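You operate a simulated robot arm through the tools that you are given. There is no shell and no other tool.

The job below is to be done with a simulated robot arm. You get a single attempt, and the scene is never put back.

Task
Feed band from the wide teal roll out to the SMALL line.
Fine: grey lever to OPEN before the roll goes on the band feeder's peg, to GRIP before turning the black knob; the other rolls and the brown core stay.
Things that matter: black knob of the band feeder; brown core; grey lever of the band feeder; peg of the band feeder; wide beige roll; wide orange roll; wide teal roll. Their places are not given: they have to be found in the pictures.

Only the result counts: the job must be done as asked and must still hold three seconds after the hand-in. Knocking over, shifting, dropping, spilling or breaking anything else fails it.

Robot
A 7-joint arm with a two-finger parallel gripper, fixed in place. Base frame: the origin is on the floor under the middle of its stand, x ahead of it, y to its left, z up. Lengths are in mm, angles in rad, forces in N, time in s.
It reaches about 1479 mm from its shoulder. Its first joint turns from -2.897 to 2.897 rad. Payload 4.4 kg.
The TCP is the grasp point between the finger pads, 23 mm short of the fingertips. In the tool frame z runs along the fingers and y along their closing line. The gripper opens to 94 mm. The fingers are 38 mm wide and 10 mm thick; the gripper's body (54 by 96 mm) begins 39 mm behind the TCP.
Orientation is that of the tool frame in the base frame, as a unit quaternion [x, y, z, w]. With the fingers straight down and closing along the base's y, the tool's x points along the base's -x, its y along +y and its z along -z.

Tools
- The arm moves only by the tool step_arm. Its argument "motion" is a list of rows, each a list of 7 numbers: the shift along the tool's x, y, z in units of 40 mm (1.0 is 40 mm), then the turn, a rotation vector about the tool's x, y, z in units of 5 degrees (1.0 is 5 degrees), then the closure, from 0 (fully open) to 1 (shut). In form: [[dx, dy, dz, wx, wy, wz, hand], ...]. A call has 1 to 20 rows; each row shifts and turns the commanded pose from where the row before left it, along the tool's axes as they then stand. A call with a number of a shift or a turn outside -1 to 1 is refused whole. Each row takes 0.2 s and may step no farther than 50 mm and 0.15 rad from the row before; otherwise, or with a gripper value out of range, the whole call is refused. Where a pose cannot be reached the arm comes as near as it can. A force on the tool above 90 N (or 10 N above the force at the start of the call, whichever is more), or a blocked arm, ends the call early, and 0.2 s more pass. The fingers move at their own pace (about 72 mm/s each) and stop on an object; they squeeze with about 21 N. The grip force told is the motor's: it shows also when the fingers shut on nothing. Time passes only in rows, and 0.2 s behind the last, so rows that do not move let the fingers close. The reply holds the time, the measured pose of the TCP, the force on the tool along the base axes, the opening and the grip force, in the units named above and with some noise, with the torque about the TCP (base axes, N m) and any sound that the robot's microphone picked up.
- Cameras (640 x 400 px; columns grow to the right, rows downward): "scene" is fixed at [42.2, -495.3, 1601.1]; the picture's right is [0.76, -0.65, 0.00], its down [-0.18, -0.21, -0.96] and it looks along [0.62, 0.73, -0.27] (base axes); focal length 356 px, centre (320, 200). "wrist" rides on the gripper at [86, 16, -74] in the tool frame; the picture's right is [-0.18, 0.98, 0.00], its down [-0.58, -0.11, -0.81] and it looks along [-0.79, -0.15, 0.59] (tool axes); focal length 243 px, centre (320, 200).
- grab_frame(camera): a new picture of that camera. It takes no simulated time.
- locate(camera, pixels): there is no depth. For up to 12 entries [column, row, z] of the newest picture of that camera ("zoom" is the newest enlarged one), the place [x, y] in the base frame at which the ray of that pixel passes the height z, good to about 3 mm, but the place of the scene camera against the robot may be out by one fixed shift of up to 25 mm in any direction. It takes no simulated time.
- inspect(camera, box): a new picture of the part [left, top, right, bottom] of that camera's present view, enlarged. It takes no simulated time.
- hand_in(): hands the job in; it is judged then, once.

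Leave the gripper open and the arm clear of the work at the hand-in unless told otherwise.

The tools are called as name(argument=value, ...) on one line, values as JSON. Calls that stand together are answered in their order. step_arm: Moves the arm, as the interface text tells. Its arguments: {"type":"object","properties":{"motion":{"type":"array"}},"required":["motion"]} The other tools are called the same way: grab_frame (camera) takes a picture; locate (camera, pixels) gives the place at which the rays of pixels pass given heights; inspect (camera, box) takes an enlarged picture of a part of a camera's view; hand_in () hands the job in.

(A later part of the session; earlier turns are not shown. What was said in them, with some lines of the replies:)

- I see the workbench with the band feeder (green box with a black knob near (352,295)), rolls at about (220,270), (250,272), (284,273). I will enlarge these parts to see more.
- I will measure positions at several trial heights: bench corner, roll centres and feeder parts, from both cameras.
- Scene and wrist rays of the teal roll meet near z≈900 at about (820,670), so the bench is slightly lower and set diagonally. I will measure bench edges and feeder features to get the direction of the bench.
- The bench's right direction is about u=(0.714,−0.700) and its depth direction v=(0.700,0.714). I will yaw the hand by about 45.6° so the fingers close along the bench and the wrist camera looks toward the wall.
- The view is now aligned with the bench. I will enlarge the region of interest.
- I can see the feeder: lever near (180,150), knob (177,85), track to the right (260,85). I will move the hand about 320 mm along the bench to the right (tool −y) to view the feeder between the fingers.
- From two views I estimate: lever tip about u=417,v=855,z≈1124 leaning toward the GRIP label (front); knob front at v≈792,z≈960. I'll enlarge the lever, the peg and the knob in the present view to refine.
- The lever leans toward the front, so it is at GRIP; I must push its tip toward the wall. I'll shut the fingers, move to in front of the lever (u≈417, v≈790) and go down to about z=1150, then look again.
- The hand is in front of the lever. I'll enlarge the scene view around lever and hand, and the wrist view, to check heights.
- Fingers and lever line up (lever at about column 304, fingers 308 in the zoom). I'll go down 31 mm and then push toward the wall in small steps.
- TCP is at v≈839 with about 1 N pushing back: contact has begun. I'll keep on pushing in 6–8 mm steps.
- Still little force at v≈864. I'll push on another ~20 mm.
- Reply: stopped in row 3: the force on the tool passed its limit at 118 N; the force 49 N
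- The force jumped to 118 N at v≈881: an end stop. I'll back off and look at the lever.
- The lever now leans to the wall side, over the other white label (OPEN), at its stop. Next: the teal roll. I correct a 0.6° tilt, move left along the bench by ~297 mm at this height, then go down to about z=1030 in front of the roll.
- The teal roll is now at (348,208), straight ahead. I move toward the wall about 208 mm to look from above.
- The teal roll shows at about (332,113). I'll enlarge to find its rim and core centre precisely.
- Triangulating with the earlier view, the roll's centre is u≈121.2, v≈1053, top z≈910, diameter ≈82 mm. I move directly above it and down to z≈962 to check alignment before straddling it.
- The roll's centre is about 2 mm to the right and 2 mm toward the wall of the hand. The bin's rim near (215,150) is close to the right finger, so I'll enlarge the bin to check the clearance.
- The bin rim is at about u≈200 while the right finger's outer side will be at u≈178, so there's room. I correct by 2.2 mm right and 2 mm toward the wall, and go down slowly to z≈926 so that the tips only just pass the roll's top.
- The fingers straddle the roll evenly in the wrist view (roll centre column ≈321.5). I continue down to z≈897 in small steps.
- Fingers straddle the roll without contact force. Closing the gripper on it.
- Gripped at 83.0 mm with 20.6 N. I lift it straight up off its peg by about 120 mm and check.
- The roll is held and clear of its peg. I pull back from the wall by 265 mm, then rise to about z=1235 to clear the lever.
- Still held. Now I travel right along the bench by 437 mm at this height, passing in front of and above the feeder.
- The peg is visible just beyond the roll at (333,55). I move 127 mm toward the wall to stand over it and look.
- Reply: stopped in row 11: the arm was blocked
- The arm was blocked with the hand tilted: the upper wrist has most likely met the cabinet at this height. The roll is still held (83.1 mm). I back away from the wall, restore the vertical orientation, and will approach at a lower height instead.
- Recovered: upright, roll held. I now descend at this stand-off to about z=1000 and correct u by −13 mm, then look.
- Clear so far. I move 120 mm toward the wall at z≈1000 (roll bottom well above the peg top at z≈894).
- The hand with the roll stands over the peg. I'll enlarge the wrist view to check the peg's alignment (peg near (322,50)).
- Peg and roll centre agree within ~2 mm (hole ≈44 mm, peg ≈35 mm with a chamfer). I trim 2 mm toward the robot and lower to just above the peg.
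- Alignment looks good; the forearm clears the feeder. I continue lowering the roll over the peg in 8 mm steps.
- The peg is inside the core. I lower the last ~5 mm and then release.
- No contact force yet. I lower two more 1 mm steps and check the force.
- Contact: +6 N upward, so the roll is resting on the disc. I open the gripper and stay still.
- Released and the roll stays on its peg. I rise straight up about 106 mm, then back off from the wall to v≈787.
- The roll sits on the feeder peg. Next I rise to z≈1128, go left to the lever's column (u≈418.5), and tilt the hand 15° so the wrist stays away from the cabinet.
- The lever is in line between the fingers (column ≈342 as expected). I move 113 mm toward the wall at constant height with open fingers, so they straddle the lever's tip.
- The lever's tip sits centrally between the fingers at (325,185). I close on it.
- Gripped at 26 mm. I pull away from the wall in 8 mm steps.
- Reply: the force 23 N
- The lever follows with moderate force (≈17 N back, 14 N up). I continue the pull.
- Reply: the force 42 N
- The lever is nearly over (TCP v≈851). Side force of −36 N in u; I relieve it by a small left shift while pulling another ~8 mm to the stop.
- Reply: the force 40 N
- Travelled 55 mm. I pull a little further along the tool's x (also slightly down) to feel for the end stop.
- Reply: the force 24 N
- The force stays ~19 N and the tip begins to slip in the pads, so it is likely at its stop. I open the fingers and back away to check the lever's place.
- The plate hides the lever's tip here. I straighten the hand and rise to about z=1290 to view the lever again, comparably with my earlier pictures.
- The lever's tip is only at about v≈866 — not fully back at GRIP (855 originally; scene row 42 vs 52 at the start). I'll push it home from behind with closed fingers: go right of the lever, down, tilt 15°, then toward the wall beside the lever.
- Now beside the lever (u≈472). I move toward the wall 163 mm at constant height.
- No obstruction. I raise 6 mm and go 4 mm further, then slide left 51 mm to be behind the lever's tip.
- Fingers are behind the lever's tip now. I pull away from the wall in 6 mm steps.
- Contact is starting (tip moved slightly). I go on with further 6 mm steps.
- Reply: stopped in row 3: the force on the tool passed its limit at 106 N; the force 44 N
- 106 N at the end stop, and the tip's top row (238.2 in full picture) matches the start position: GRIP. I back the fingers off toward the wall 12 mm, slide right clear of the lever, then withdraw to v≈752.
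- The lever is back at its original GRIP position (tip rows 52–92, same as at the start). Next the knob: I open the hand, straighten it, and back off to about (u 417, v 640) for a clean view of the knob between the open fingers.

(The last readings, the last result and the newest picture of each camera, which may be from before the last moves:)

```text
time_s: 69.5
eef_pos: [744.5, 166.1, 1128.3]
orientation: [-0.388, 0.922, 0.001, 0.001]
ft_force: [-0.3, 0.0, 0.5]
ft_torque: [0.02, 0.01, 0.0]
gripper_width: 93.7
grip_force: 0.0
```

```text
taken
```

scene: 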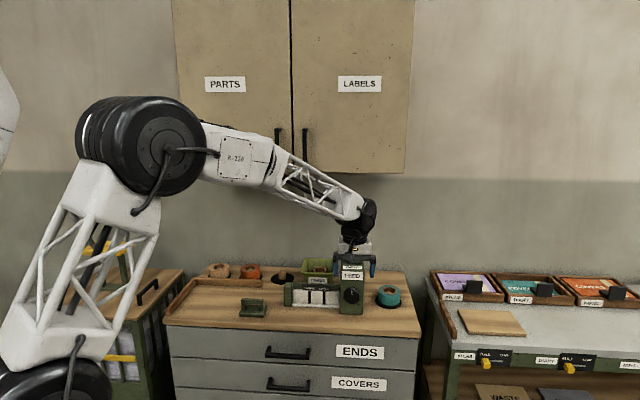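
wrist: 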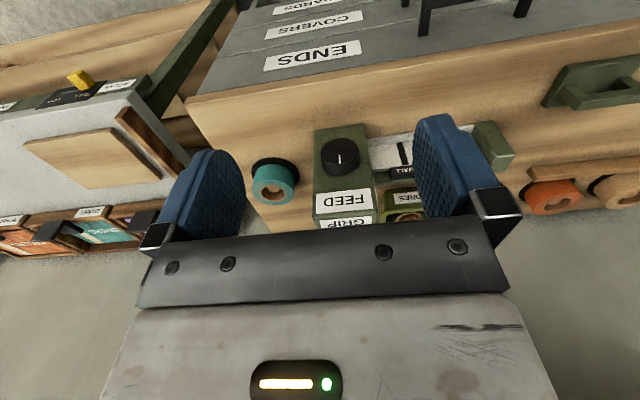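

A good view of the knob at (340,155). I'll enlarge it.

inspect(camera="wrist", box=[300, 110, 420, 210])

inspect(camera="scene", box=[280, 260, 380, 320])

```text
4.00 times, centred on (360, 160) of wrist
```

zoom: 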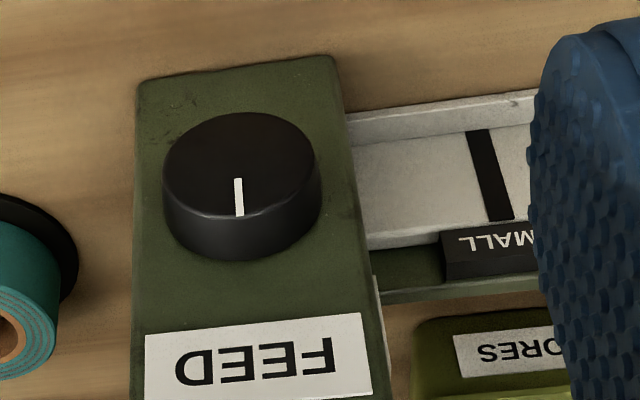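

```text
6.40 times, centred on (330, 290) of scene
```

zoom: 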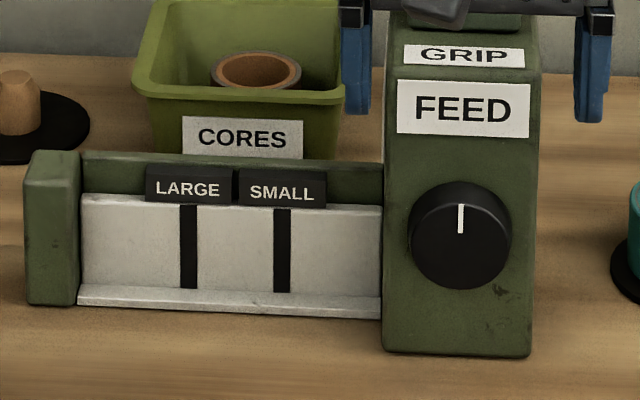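

The knob's centre is at about u≈417.7, z≈941, face v≈791, diameter ≈54 mm, standing ≈21 mm out of the front. I'll approach it with the fingers horizontal. First I roll the hand +90° about its own axis (camera to the left side).

step_arm(motion=[[0, 0, 0, 0, 0, 1, 0], [0, 0, 0, 0, 0, 1, 0], [0, 0, 0, 0, 0, 1, 0], [0, 0, 0, 0, 0, 1, 0], [0, 0, 0, 0, 0, 1, 0], [0, 0, 0, 0, 0, 1, 0], [0, 0, 0, 0, 0, 1, 0], [0, 0, 0, 0, 0, 1, 0], [0, 0, 0, 0, 0, 1, 0], [0, 0, 0, 0, 0, 1, 0], [0, 0, 0, 0, 0, 1, 0], [0, 0, 0, 0, 0, 1, 0], [0, 0, 0, 0, 0, 1, 0], [0, 0, 0, 0, 0, 1, 0], [0, 0, 0, 0, 0, 1, 0], [0, 0, 0, 0, 0, 1, 0], [0, 0, 0, 0, 0, 1, 0], [0, 0, 0, 0, 0, 1, 0], [0, 0, 0, 0, 0, 0, 0]])

grab_frame(camera="scene")

```text
time_s: 73.5
eef_pos: [744.6, 166.5, 1127.7]
orientation: [0.377, 0.926, 0.002, 0.001]
ft_force: [0.3, 0.3, 0.0]
ft_torque: [-0.04, 0.02, -0.01]
gripper_width: 94.0
grip_force: 0.0
```

```text
taken
```

scene: 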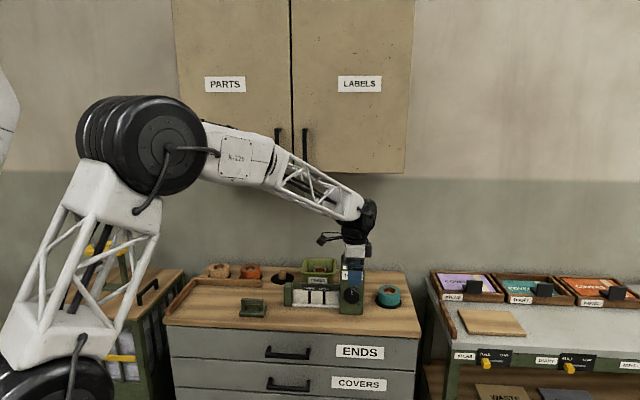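

Rolled well. Now I pitch the hand forward toward horizontal, first half.

step_arm(motion=[[0, 0, 0, -1, 0, 0, 0], [0, 0, 0, -1, 0, 0, 0], [0, 0, 0, -1, 0, 0, 0], [0, 0, 0, -1, 0, 0, 0], [0, 0, 0, -1, 0, 0, 0], [0, 0, 0, -1, 0, 0, 0], [0, 0, 0, -1, 0, 0, 0], [0, 0, 0, -1, 0, 0, 0], [0, 0, 0, -1, 0, 0, 0], [0, 0, 0, 0, 0, 0, 0]])

grab_frame(camera="scene")

grab_frame(camera="wrist")

```text
time_s: 75.7
eef_pos: [744.5, 167.6, 1126.4]
orientation: [0.348, 0.855, 0.357, 0.145]
ft_force: [0.5, 0.7, -0.5]
ft_torque: [-0.01, -0.02, 0.03]
gripper_width: 94.2
grip_force: 0.0
```

```text
taken
```

scene: 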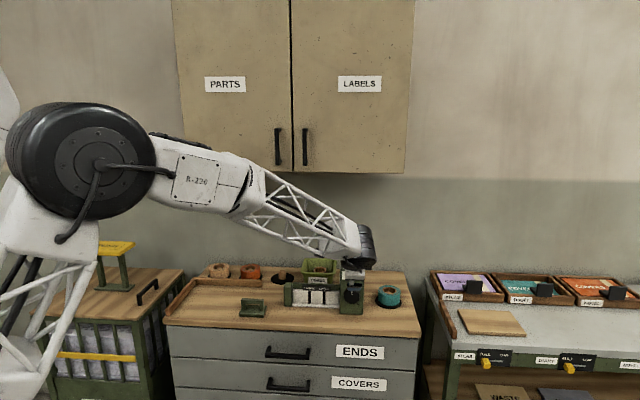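

```text
taken
```

wrist: 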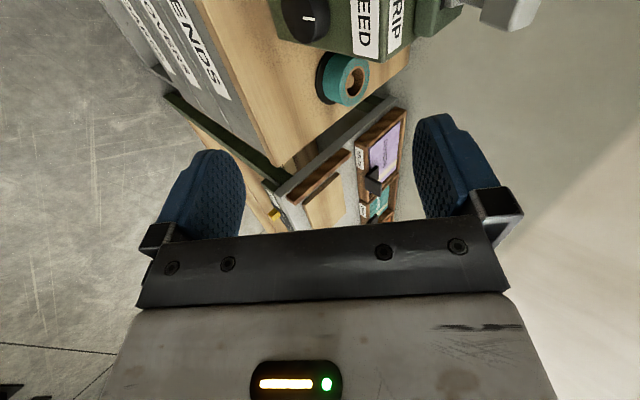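

Halfway; the track and signs remain visible in the scene view. I complete the pitch to horizontal.

step_arm(motion=[[0, 0, 0, -1, 0, 0, 0], [0, 0, 0, -1, 0, 0, 0], [0, 0, 0, -1, 0, 0, 0], [0, 0, 0, -1, 0, 0, 0], [0, 0, 0, -1, 0, 0, 0], [0, 0, 0, -1, 0, 0, 0], [0, 0, 0, -1, 0, 0, 0], [0, 0, 0, -1, 0, 0, 0], [0, 0, 0, -1, 0, 0, 0], [0, 0, 0, 0, 0, 0, 0]])

grab_frame(camera="scene")

grab_frame(camera="wrist")

```text
time_s: 77.9
eef_pos: [745.6, 165.9, 1127.0]
orientation: [0.267, 0.654, 0.655, 0.267]
ft_force: [0.6, -0.3, 0.1]
ft_torque: [-0.01, 0.01, 0.01]
gripper_width: 93.6
grip_force: 0.0
```

```text
taken
```

scene: 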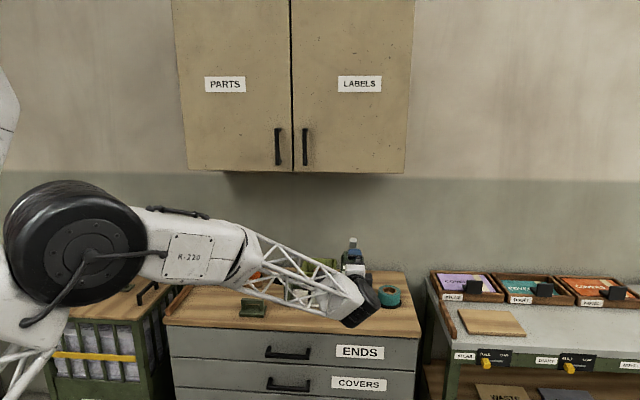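

```text
taken
```

wrist: 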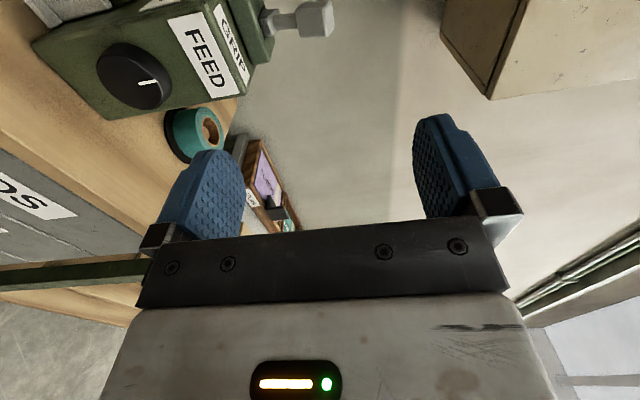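

Horizontal now, pointing at the feeder; the knob is seen at (135,75), lower than the hand. I descend 186 mm to the knob's height, staying in front of the bench.

step_arm(motion=[[0, -0.6, 0, 0, 0, 0, 0], [0, -0.8, 0, 0, 0, 0, 0], [0, -0.8, 0, 0, 0, 0, 0], [0, -0.8, 0, 0, 0, 0, 0], [0, -0.8, 0, 0, 0, 0, 0], [0, -0.85, 0, 0, 0, 0, 0], [0, 0, 0, 0, 0, 0, 0]])

grab_frame(camera="wrist")

grab_frame(camera="scene")

```text
time_s: 79.5
eef_pos: [745.0, 169.1, 940.3]
orientation: [0.266, 0.655, 0.655, 0.267]
ft_force: [-0.2, 0.1, 0.0]
ft_torque: [0.0, 0.02, 0.0]
gripper_width: 94.0
grip_force: 0.1
```

```text
taken
```

wrist: 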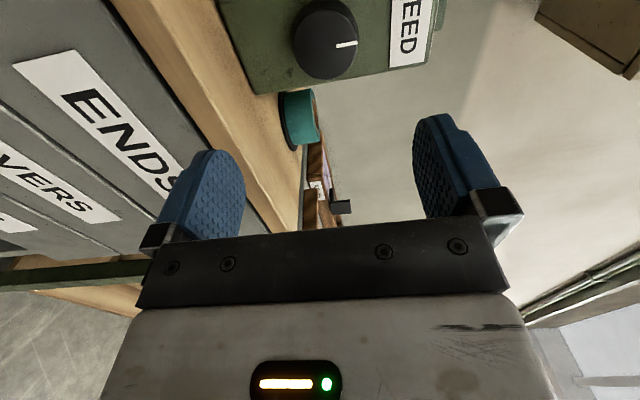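

```text
taken
```

scene: 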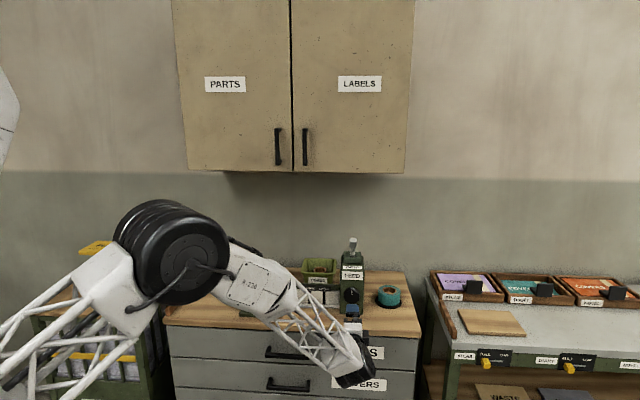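

The knob is at about (325,40) in the wrist picture. I enlarge to refine its position.

inspect(camera="wrist", box=[255, 0, 415, 100])

inspect(camera="scene", box=[280, 250, 400, 330])

```text
4.00 times, centred on (335, 50) of wrist
```

zoom: 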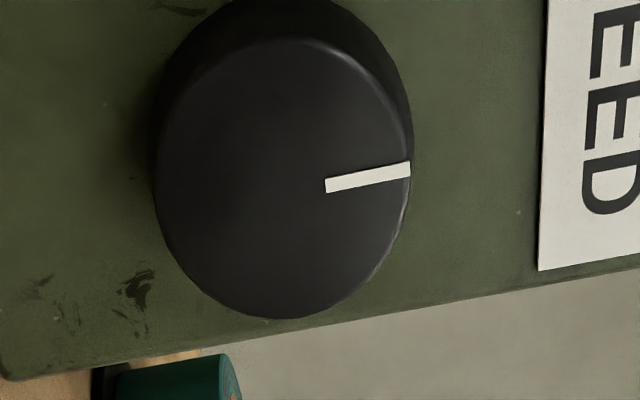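

```text
5.00 times, centred on (340, 290) of scene
```

zoom: 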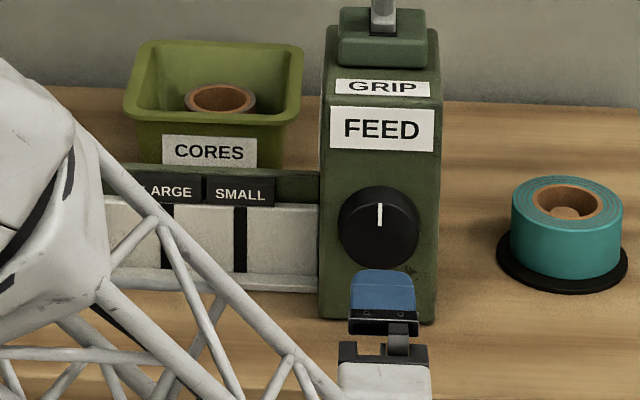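

The knob's centre comes out at u≈416.5, z≈944.5. I correct by +1.8 mm in u and +4 mm up, and advance ~98 mm so the fingertips stay short of the knob, then re-check.

step_arm(motion=[[-0.045, 0.1, 0.4, 0, 0, 0, 0], [0, 0, 0.7, 0, 0, 0, 0], [0, 0, 0.7, 0, 0, 0, 0], [0, 0, 0.66, 0, 0, 0, 0], [0, 0, 0, 0, 0, 0, 0]])

grab_frame(camera="wrist")

inspect(camera="scene", box=[280, 250, 400, 330])

```text
time_s: 80.7
eef_pos: [817.5, 235.9, 947.1]
orientation: [0.265, 0.654, 0.657, 0.267]
ft_force: [-0.6, 0.4, -0.2]
ft_torque: [0.02, -0.01, -0.01]
gripper_width: 93.8
grip_force: 0.1
```

```text
taken
```

wrist: 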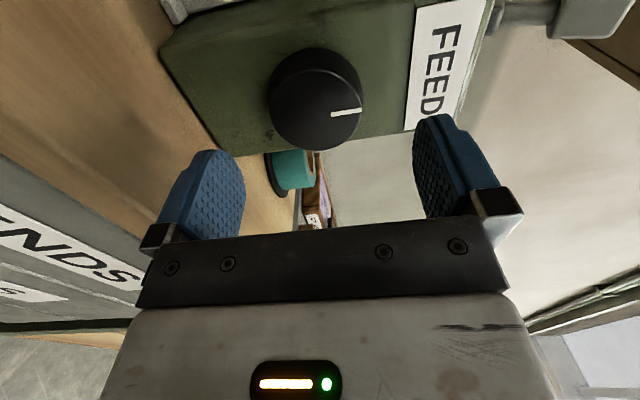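

```text
5.00 times, centred on (340, 290) of scene
```

zoom: 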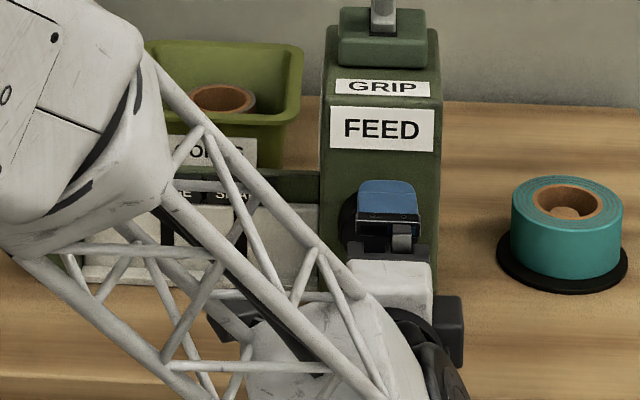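

Refining: knob centre is ≈3.5 mm left and ≈2.5 mm below the hand's axis. I correct and advance 30 mm, then look again.

step_arm(motion=[[0.0875, -0.06, 0, 0, 0, 0, 0], [0, 0, 0.4, 0, 0, 0, 0], [0, 0, 0.35, 0, 0, 0, 0], [0, 0, 0, 0, 0, 0, 0]])

grab_frame(camera="wrist")

inspect(camera="scene", box=[320, 260, 400, 320])

```text
time_s: 81.7
eef_pos: [833.6, 260.7, 943.9]
orientation: [0.266, 0.653, 0.657, 0.267]
ft_force: [1.0, 0.4, 0.7]
ft_torque: [-0.03, 0.0, -0.02]
gripper_width: 94.0
grip_force: 0.1
```

```text
taken
```

wrist: 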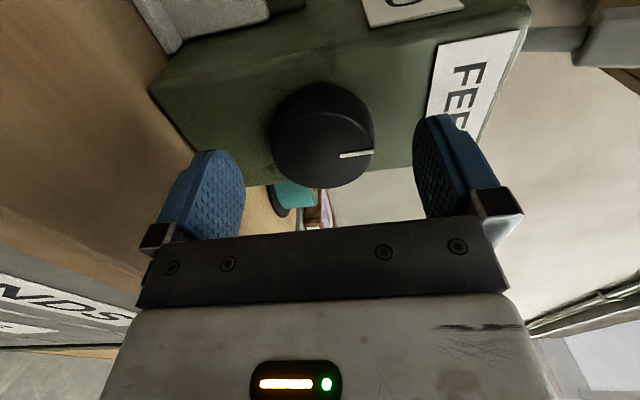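

```text
6.67 times, centred on (360, 290) of scene
```

zoom: 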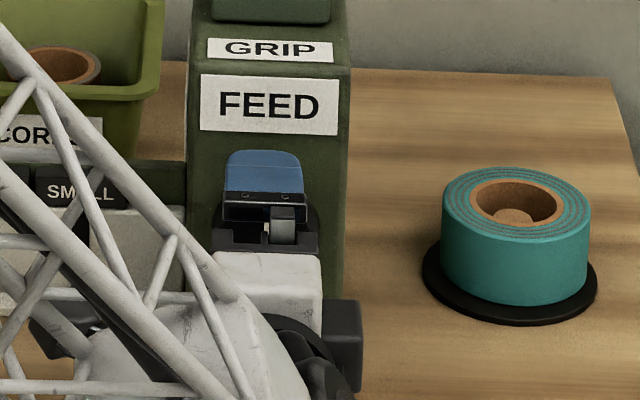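

The knob now sits centrally at (322,148), its face ≈26 mm ahead of the TCP. I shift +2.4 mm in u and advance 19 mm so the pads overlap the knob by ~16 mm.

step_arm(motion=[[-0.06, 0, 0.16, 0, 0, 0, 0], [0, 0, 0.16, 0, 0, 0, 0], [0, 0, 0.15, 0, 0, 0, 0], [0, 0, 0, 0, 0, 0, 0]])

grab_frame(camera="wrist")

inspect(camera="scene", box=[280, 250, 400, 330])

```text
time_s: 82.7
eef_pos: [849.4, 270.8, 943.6]
orientation: [0.267, 0.654, 0.656, 0.266]
ft_force: [-16.3, -9.4, 0.8]
ft_torque: [-0.49, 0.79, -0.21]
gripper_width: 93.5
grip_force: 0.0
```

```text
taken
```

wrist: 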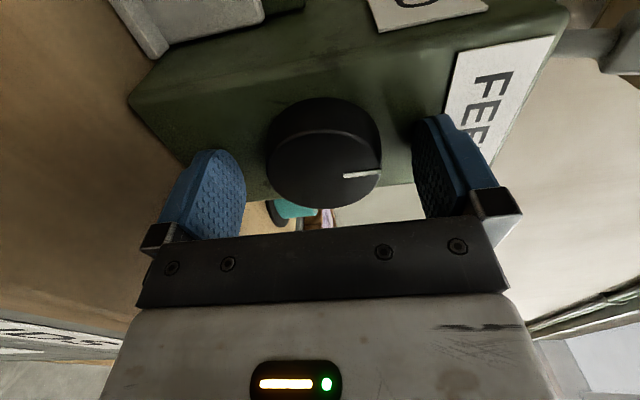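

```text
5.00 times, centred on (340, 290) of scene
```

zoom: 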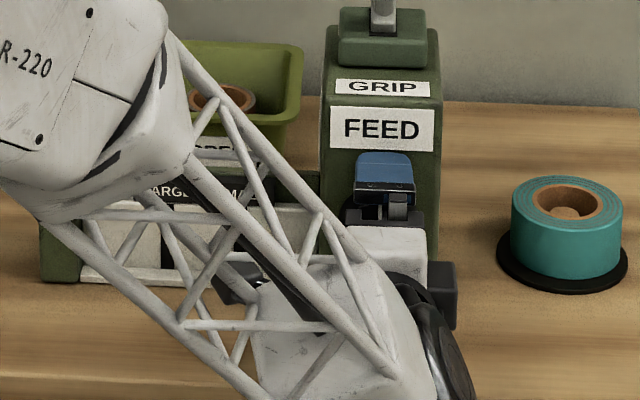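

Fingertips touched the front face (18 N). I retreat 4 mm, shift 1 mm left, and close on the knob.

step_arm(motion=[[0.03, 0, -0.1, 0, 0, 0, 0], [0, 0, 0, 0, 0, 0, 0.3], [0, 0, 0, 0, 0, 0, 1], [0, 0, 0, 0, 0, 0, 1], [0, 0, 0, 0, 0, 0, 1]])

grab_frame(camera="wrist")

```text
time_s: 83.9
eef_pos: [845.3, 269.7, 944.4]
orientation: [0.266, 0.654, 0.656, 0.267]
ft_force: [1.7, 2.3, 9.8]
ft_torque: [0.16, -0.13, 0.11]
gripper_width: 57.0
grip_force: 45.2
```

```text
taken
```

wrist: 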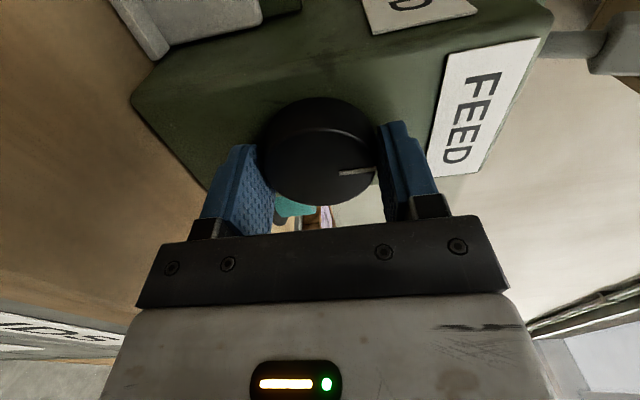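

Gripped at 57.0 mm. I try a first turn of 20° clockwise (+roll about the tool axis), watching forces.

step_arm(motion=[[0, 0.015, 0, 0, 0, 0.8, 1], [0, 0, 0, 0, 0, 0.8, 1], [0, 0, 0, 0, 0, 0.8, 1], [0, 0, 0, 0, 0, 0.8, 1], [0, 0, 0, 0, 0, 0.8, 1], [0, 0, 0, 0, 0, 0, 1]])

grab_frame(camera="wrist")

inspect(camera="scene", box=[280, 250, 400, 330])

```text
time_s: 85.3
eef_pos: [846.9, 268.2, 944.3]
orientation: [0.375, 0.597, 0.693, 0.149]
ft_force: [-19.4, -7.7, 21.9]
ft_torque: [0.31, -0.31, 0.27]
gripper_width: 57.3
grip_force: 44.7
```

```text
taken
```

wrist: 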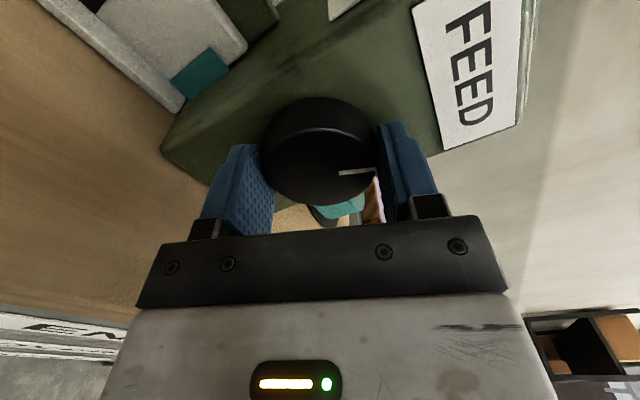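

```text
5.00 times, centred on (340, 290) of scene
```

zoom: 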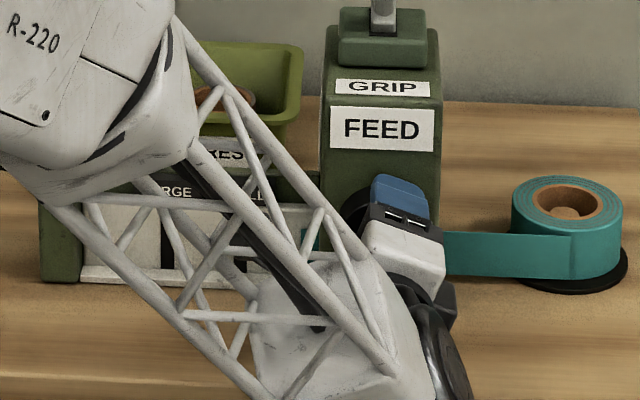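

Clockwise works: a teal band now runs from the roll into the box and a piece has come out on the track at (200,72). I enlarge to measure how far it is out.

inspect(camera="wrist", box=[40, 0, 280, 150])

inspect(camera="scene", box=[300, 275, 360, 315])

```text
2.67 times, centred on (160, 75) of wrist
```

zoom: 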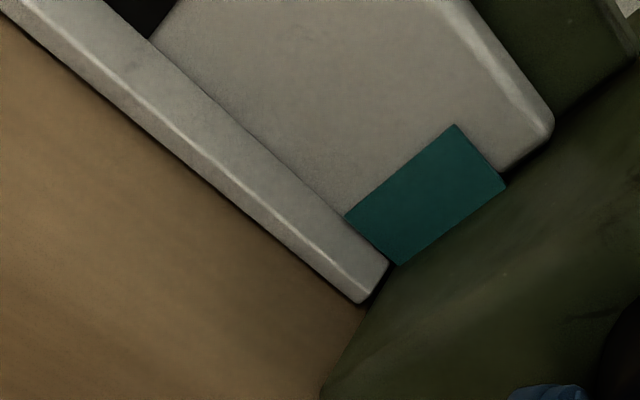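

```text
10.00 times, centred on (330, 295) of scene
```

zoom: 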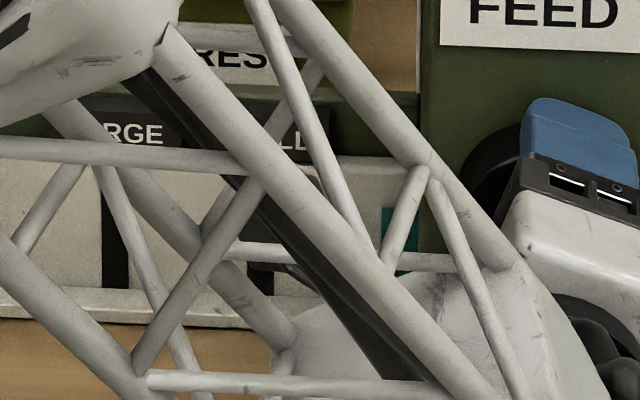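

Scene zoom: band end ≈3.6 px out of the box edge; the SMALL line lies ≈15.6 px from it, so roughly 85–90° total may be needed. I turn another 25°.

step_arm(motion=[[0, 0, 0, 0, 0, 0.8, 1], [0, 0, 0, 0, 0, 0.8, 1], [0, 0, 0, 0, 0, 0.8, 1], [0, 0, 0, 0, 0, 0.8, 1], [0, 0, 0, 0, 0, 0.8, 1], [0, 0, 0, 0, 0, 0.8, 1], [0, 0, 0, 0, 0, 0, 1]])

grab_frame(camera="wrist")

inspect(camera="scene", box=[300, 275, 360, 315])

grab_frame(camera="scene")

```text
time_s: 86.9
eef_pos: [845.6, 269.0, 944.7]
orientation: [0.491, 0.507, 0.708, 0.002]
ft_force: [-16.0, -16.8, 30.7]
ft_torque: [0.53, -0.53, -0.27]
gripper_width: 57.2
grip_force: 45.3
```

```text
taken
```

wrist: 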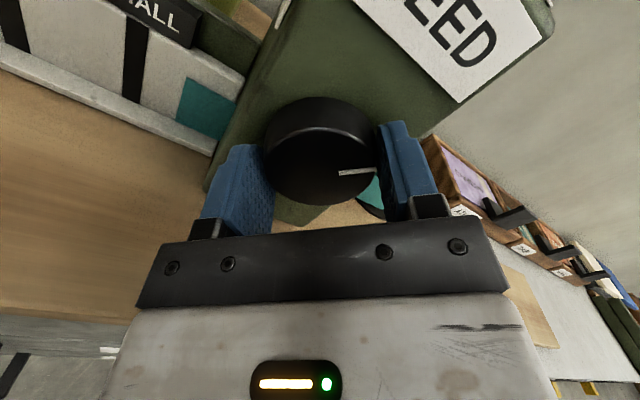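

```text
10.00 times, centred on (330, 295) of scene
```

zoom: 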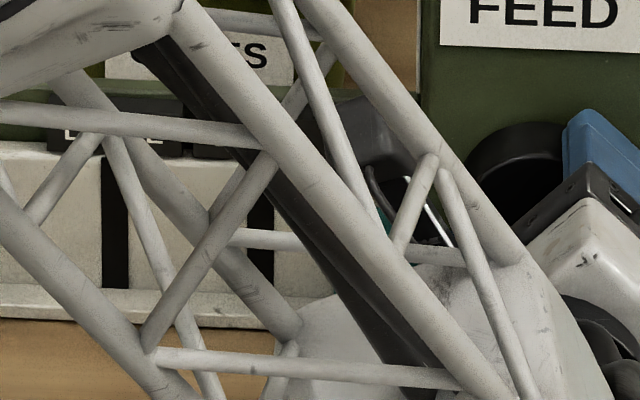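

```text
taken
```

scene: 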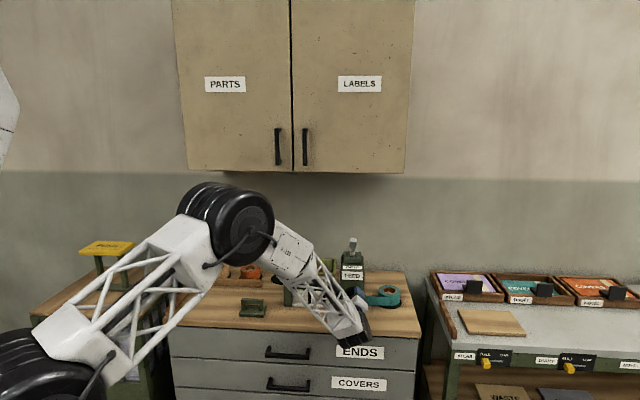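

Rotated 44° in all. The wrist view shows the band and the SMALL line near (135,60). I enlarge it to measure.

inspect(camera="wrist", box=[60, 0, 260, 140])

```text
2.86 times, centred on (160, 70) of wrist
```

zoom: 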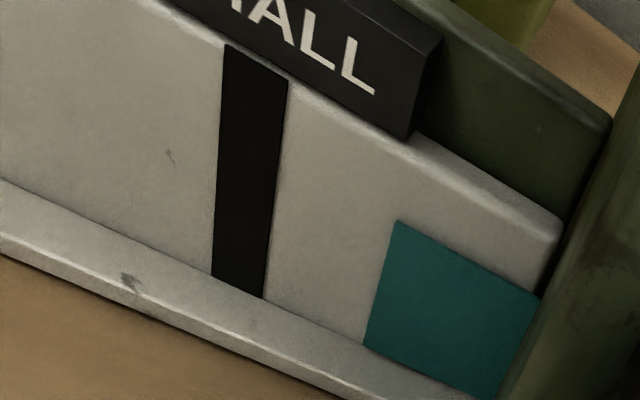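

Band end is at zoom (363,345)–(400,220), the SMALL line at (212–262,280–297): about 139 px remain to the line's middle against 143 px fed by 44°. I turn another 28° and re-measure.

step_arm(motion=[[0, 0, 0, 0, 0, 0.8, 1], [0, 0, 0, 0, 0, 0.8, 1], [0, 0, 0, 0, 0, 0.8, 1], [0, 0, 0, 0, 0, 0.8, 1], [0, 0, 0, 0, 0, 0.8, 1], [0, 0, 0, 0, 0, 0.8, 1], [0, 0, 0, 0, 0, 0.8, 1], [0, 0, 0, 0, 0, 0, 1]])

grab_frame(camera="wrist")

inspect(camera="wrist", box=[60, 0, 260, 140])

```text
time_s: 88.7
eef_pos: [845.4, 268.2, 945.2]
orientation: [0.6, 0.373, 0.687, -0.17]
ft_force: [9.1, -35.6, 29.2]
ft_torque: [0.47, -0.42, -0.86]
gripper_width: 57.5
grip_force: 45.1
```

```text
taken
```

wrist: 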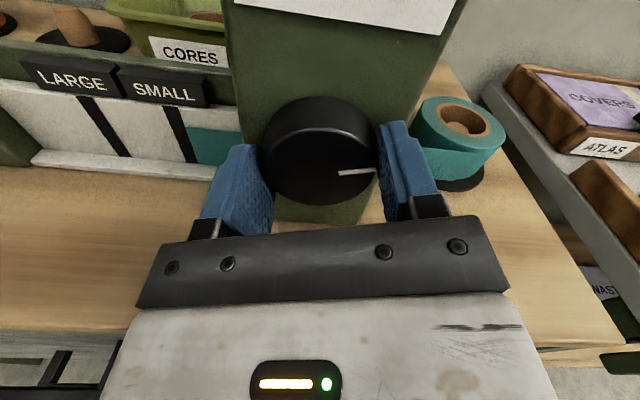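

```text
2.86 times, centred on (160, 70) of wrist
```

zoom: 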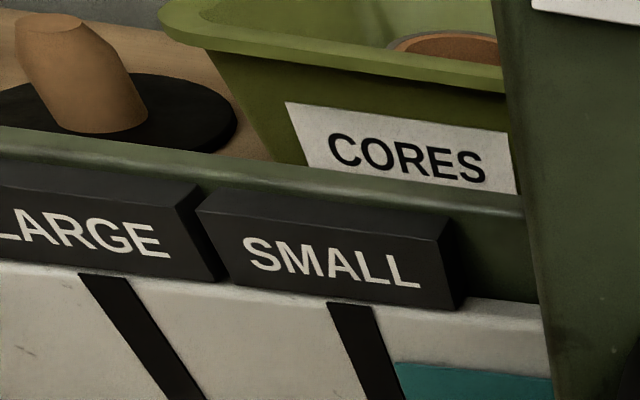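

Turned 72° in all; the band end is just right of the SMALL line. I enlarge that place for an exact reading.

inspect(camera="wrist", box=[140, 70, 260, 170])

inspect(camera="scene", box=[300, 275, 360, 315])

```text
4.00 times, centred on (200, 120) of wrist
```

zoom: 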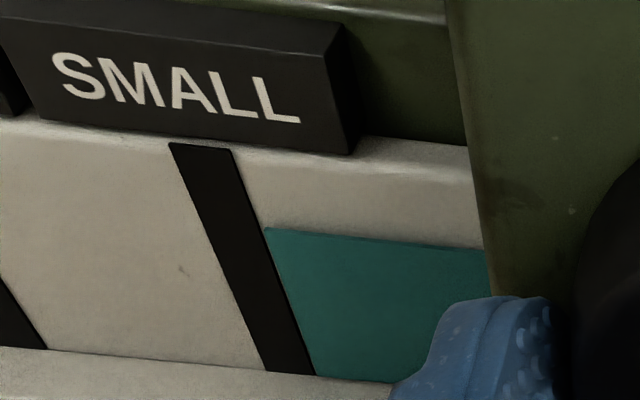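

```text
10.00 times, centred on (330, 295) of scene
```

zoom: 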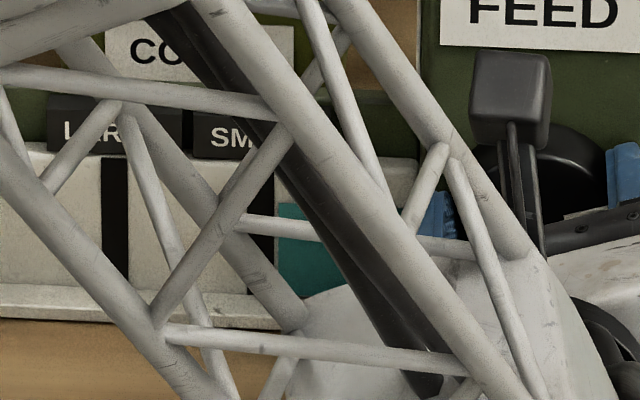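

The band's end is flush with the right edge of the SMALL line. I turn about 7° more to bring it to the line's middle, relieving the side load slightly.

step_arm(motion=[[0.008, 0.015, 0, 0, 0, 0.7, 1], [0.008, 0.015, 0, 0, 0, 0.7, 1], [0, 0, 0, 0, 0, 0, 1], [0, 0, 0, 0, 0, 0, 1]])

inspect(camera="wrist", box=[140, 70, 260, 170])

inspect(camera="scene", box=[300, 275, 360, 315])

```text
time_s: 89.7
eef_pos: [844.6, 269.7, 944.7]
orientation: [0.621, 0.336, 0.676, -0.211]
ft_force: [42.7, 0.5, 9.3]
ft_torque: [0.06, -0.02, -0.45]
gripper_width: 57.1
grip_force: 45.1
```

```text
4.00 times, centred on (200, 120) of wrist
```

zoom: 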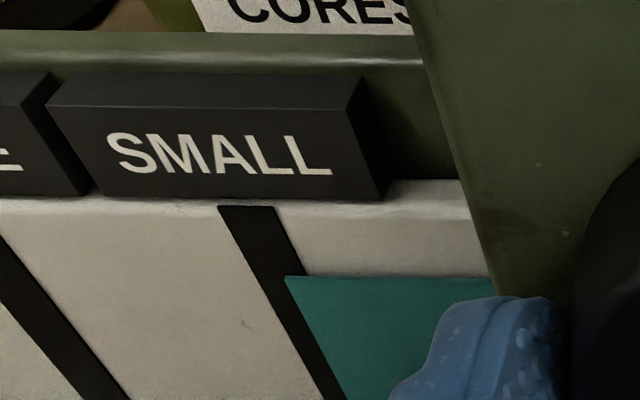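

```text
10.00 times, centred on (330, 295) of scene
```

zoom: 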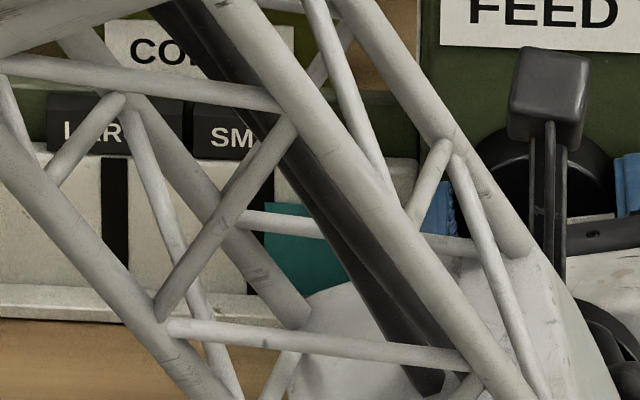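

The band's end is at the middle of the SMALL line (scene column 264 vs line 247–275; in the wrist view exactly mid-line). I release the knob by opening partway, then check the band again before withdrawing.

step_arm(motion=[[0, 0, 0, 0, 0, 0, 0.3], [0, 0, 0, 0, 0, 0, 0.2], [0, 0, 0, 0, 0, 0, 0.2]])

inspect(camera="wrist", box=[140, 70, 260, 170])

inspect(camera="scene", box=[300, 275, 360, 315])

```text
time_s: 90.5
eef_pos: [845.2, 268.7, 945.2]
orientation: [0.622, 0.335, 0.676, -0.211]
ft_force: [-0.4, -1.0, 0.0]
ft_torque: [0.0, 0.01, -0.02]
gripper_width: 75.2
grip_force: 0.0
```

```text
4.00 times, centred on (200, 120) of wrist
```

zoom: 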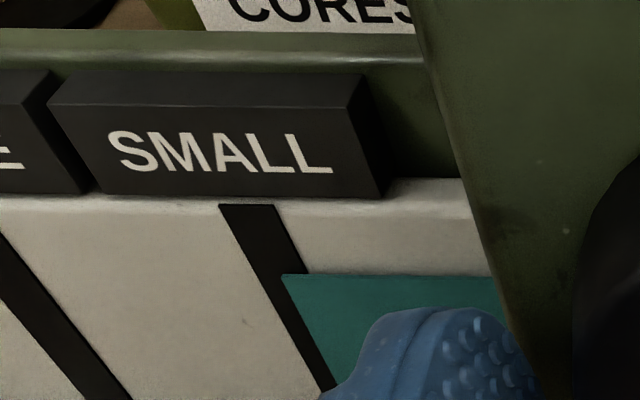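

```text
10.00 times, centred on (330, 295) of scene
```

zoom: 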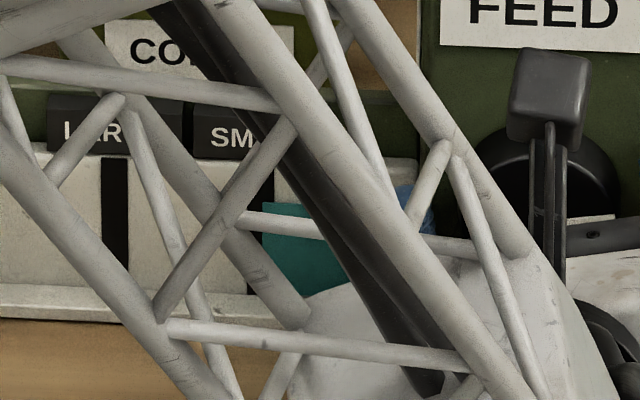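

Released; the band has stayed at the line's middle. I withdraw straight back along the tool axis.

step_arm(motion=[[0, 0, -0.3, 0, 0, 0, 0.2], [0, 0, -0.5, 0, 0, 0, 0.2], [0, 0, -0.7, 0, 0, 0, 0.2], [0, 0, -0.8, 0, 0, 0, 0.1], [0, 0, -0.8, 0, 0, 0, 0], [0, 0, -0.8, 0, 0, 0, 0], [0, 0, 0, 0, 0, 0, 0]])

grab_frame(camera="wrist")

grab_frame(camera="scene")

```text
time_s: 92.1
eef_pos: [736.1, 154.2, 945.2]
orientation: [0.622, 0.335, 0.676, -0.211]
ft_force: [0.7, 0.2, -0.2]
ft_torque: [0.02, 0.0, 0.0]
gripper_width: 93.9
grip_force: 0.1
```

```text
taken
```

wrist: 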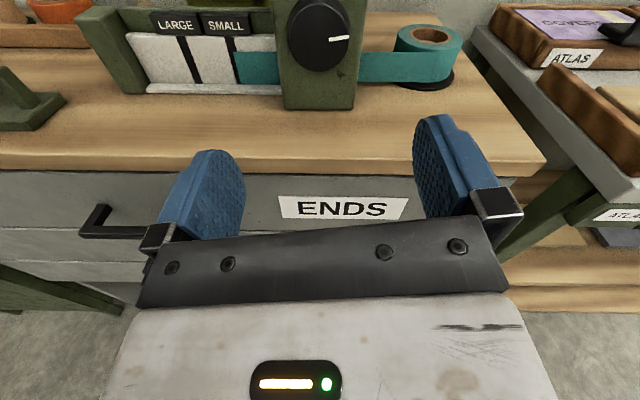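

```text
taken
```

scene: 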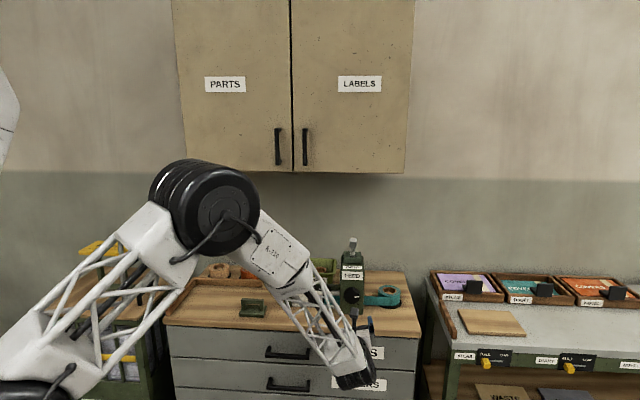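

All clear: wrist view shows the band reaching the SMALL line. I raise the hand and move back a little to get an unobstructed scene view.

step_arm(motion=[[0.6, 0.11, -0.2, 0, 0, 0, 0], [0.8, 0.15, -0.2, 0, 0, 0, 0], [0.8, 0.15, -0.2, 0, 0, 0, 0], [0.8, 0.15, -0.2, 0, 0, 0, 0], [0.8, 0.15, -0.2, 0, 0, 0, 0], [0.8, 0.15, -0.2, 0, 0, 0, 0], [0.8, 0.15, -0.2, 0, 0, 0, 0], [0.8, 0.15, 0, 0, 0, 0, 0], [0, 0, 0, 0, 0, 0, 0]])

grab_frame(camera="scene")

grab_frame(camera="wrist")

```text
time_s: 94.1
eef_pos: [697.9, 117.9, 1197.8]
orientation: [0.622, 0.335, 0.676, -0.211]
ft_force: [0.4, -0.6, 0.3]
ft_torque: [0.01, -0.04, -0.02]
gripper_width: 94.1
grip_force: 0.0
```

```text
taken
```

scene: 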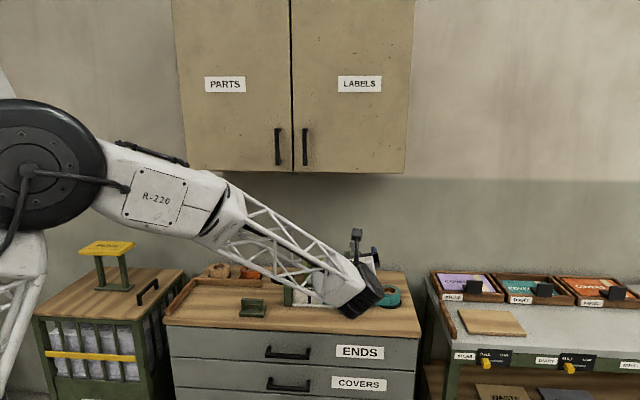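

```text
taken
```

wrist: 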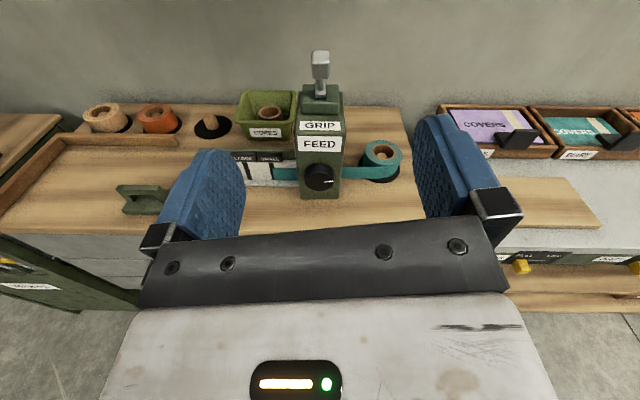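

A good overall view. I enlarge the feeder in the wrist view for a final check of lever, knob, band and line.

inspect(camera="wrist", box=[220, 130, 320, 200])

inspect(camera="wrist", box=[70, 40, 410, 210])

```text
5.71 times, centred on (270, 165) of wrist
```

zoom: 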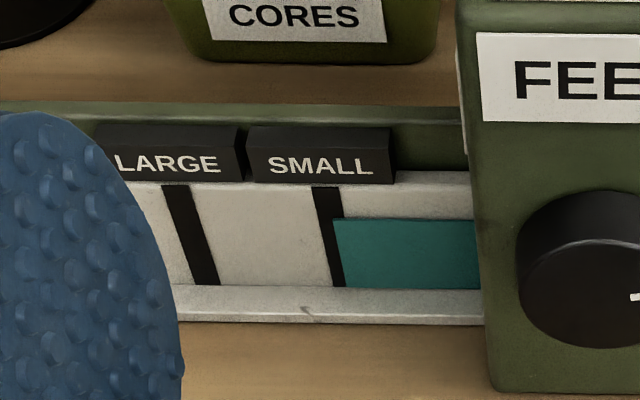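

```text
1.88 times, centred on (240, 125) of wrist
```

zoom: 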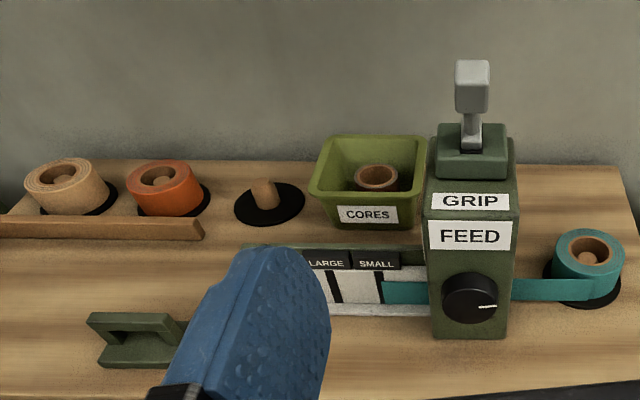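

The lever stands at GRIP. The band runs from the teal roll through the feeder and its end lies mid-line on SMALL: the end is at zoom column 333 and the line spans 318–347. The beige and orange rolls and the brown core are in their places. The gripper is open and the arm is in front of the bench, clear of it. I hand in the job.

hand_in()

```text
The job is handed in.
```

The teal band is fed out to the SMALL line, with its end at the middle of the line in the final close-up. I have handed the job in but have not seen a verdict.

- **Lever:** I pushed it to OPEN, up to its stop, before the roll went on. Afterwards I set it back to GRIP, again up to its stop, before turning the knob. My first pull back to GRIP left it short, so I pushed it home from behind.
- **Roll:** the wide teal roll is on the feeder's peg.
- **Knob:** I turned it clockwise, about 79° in all.
- **Other items:** the beige and orange rolls and the brown core are where they were.
- **Arm contact:** on the way to the feeder's peg the arm was blocked once, most likely by the wall cabinet. I backed off and came in lower. The roll stayed in the grip, and I saw no change to the cabinet in the later pictures.

At hand-in the gripper was open and the arm was in front of the bench, clear of it.
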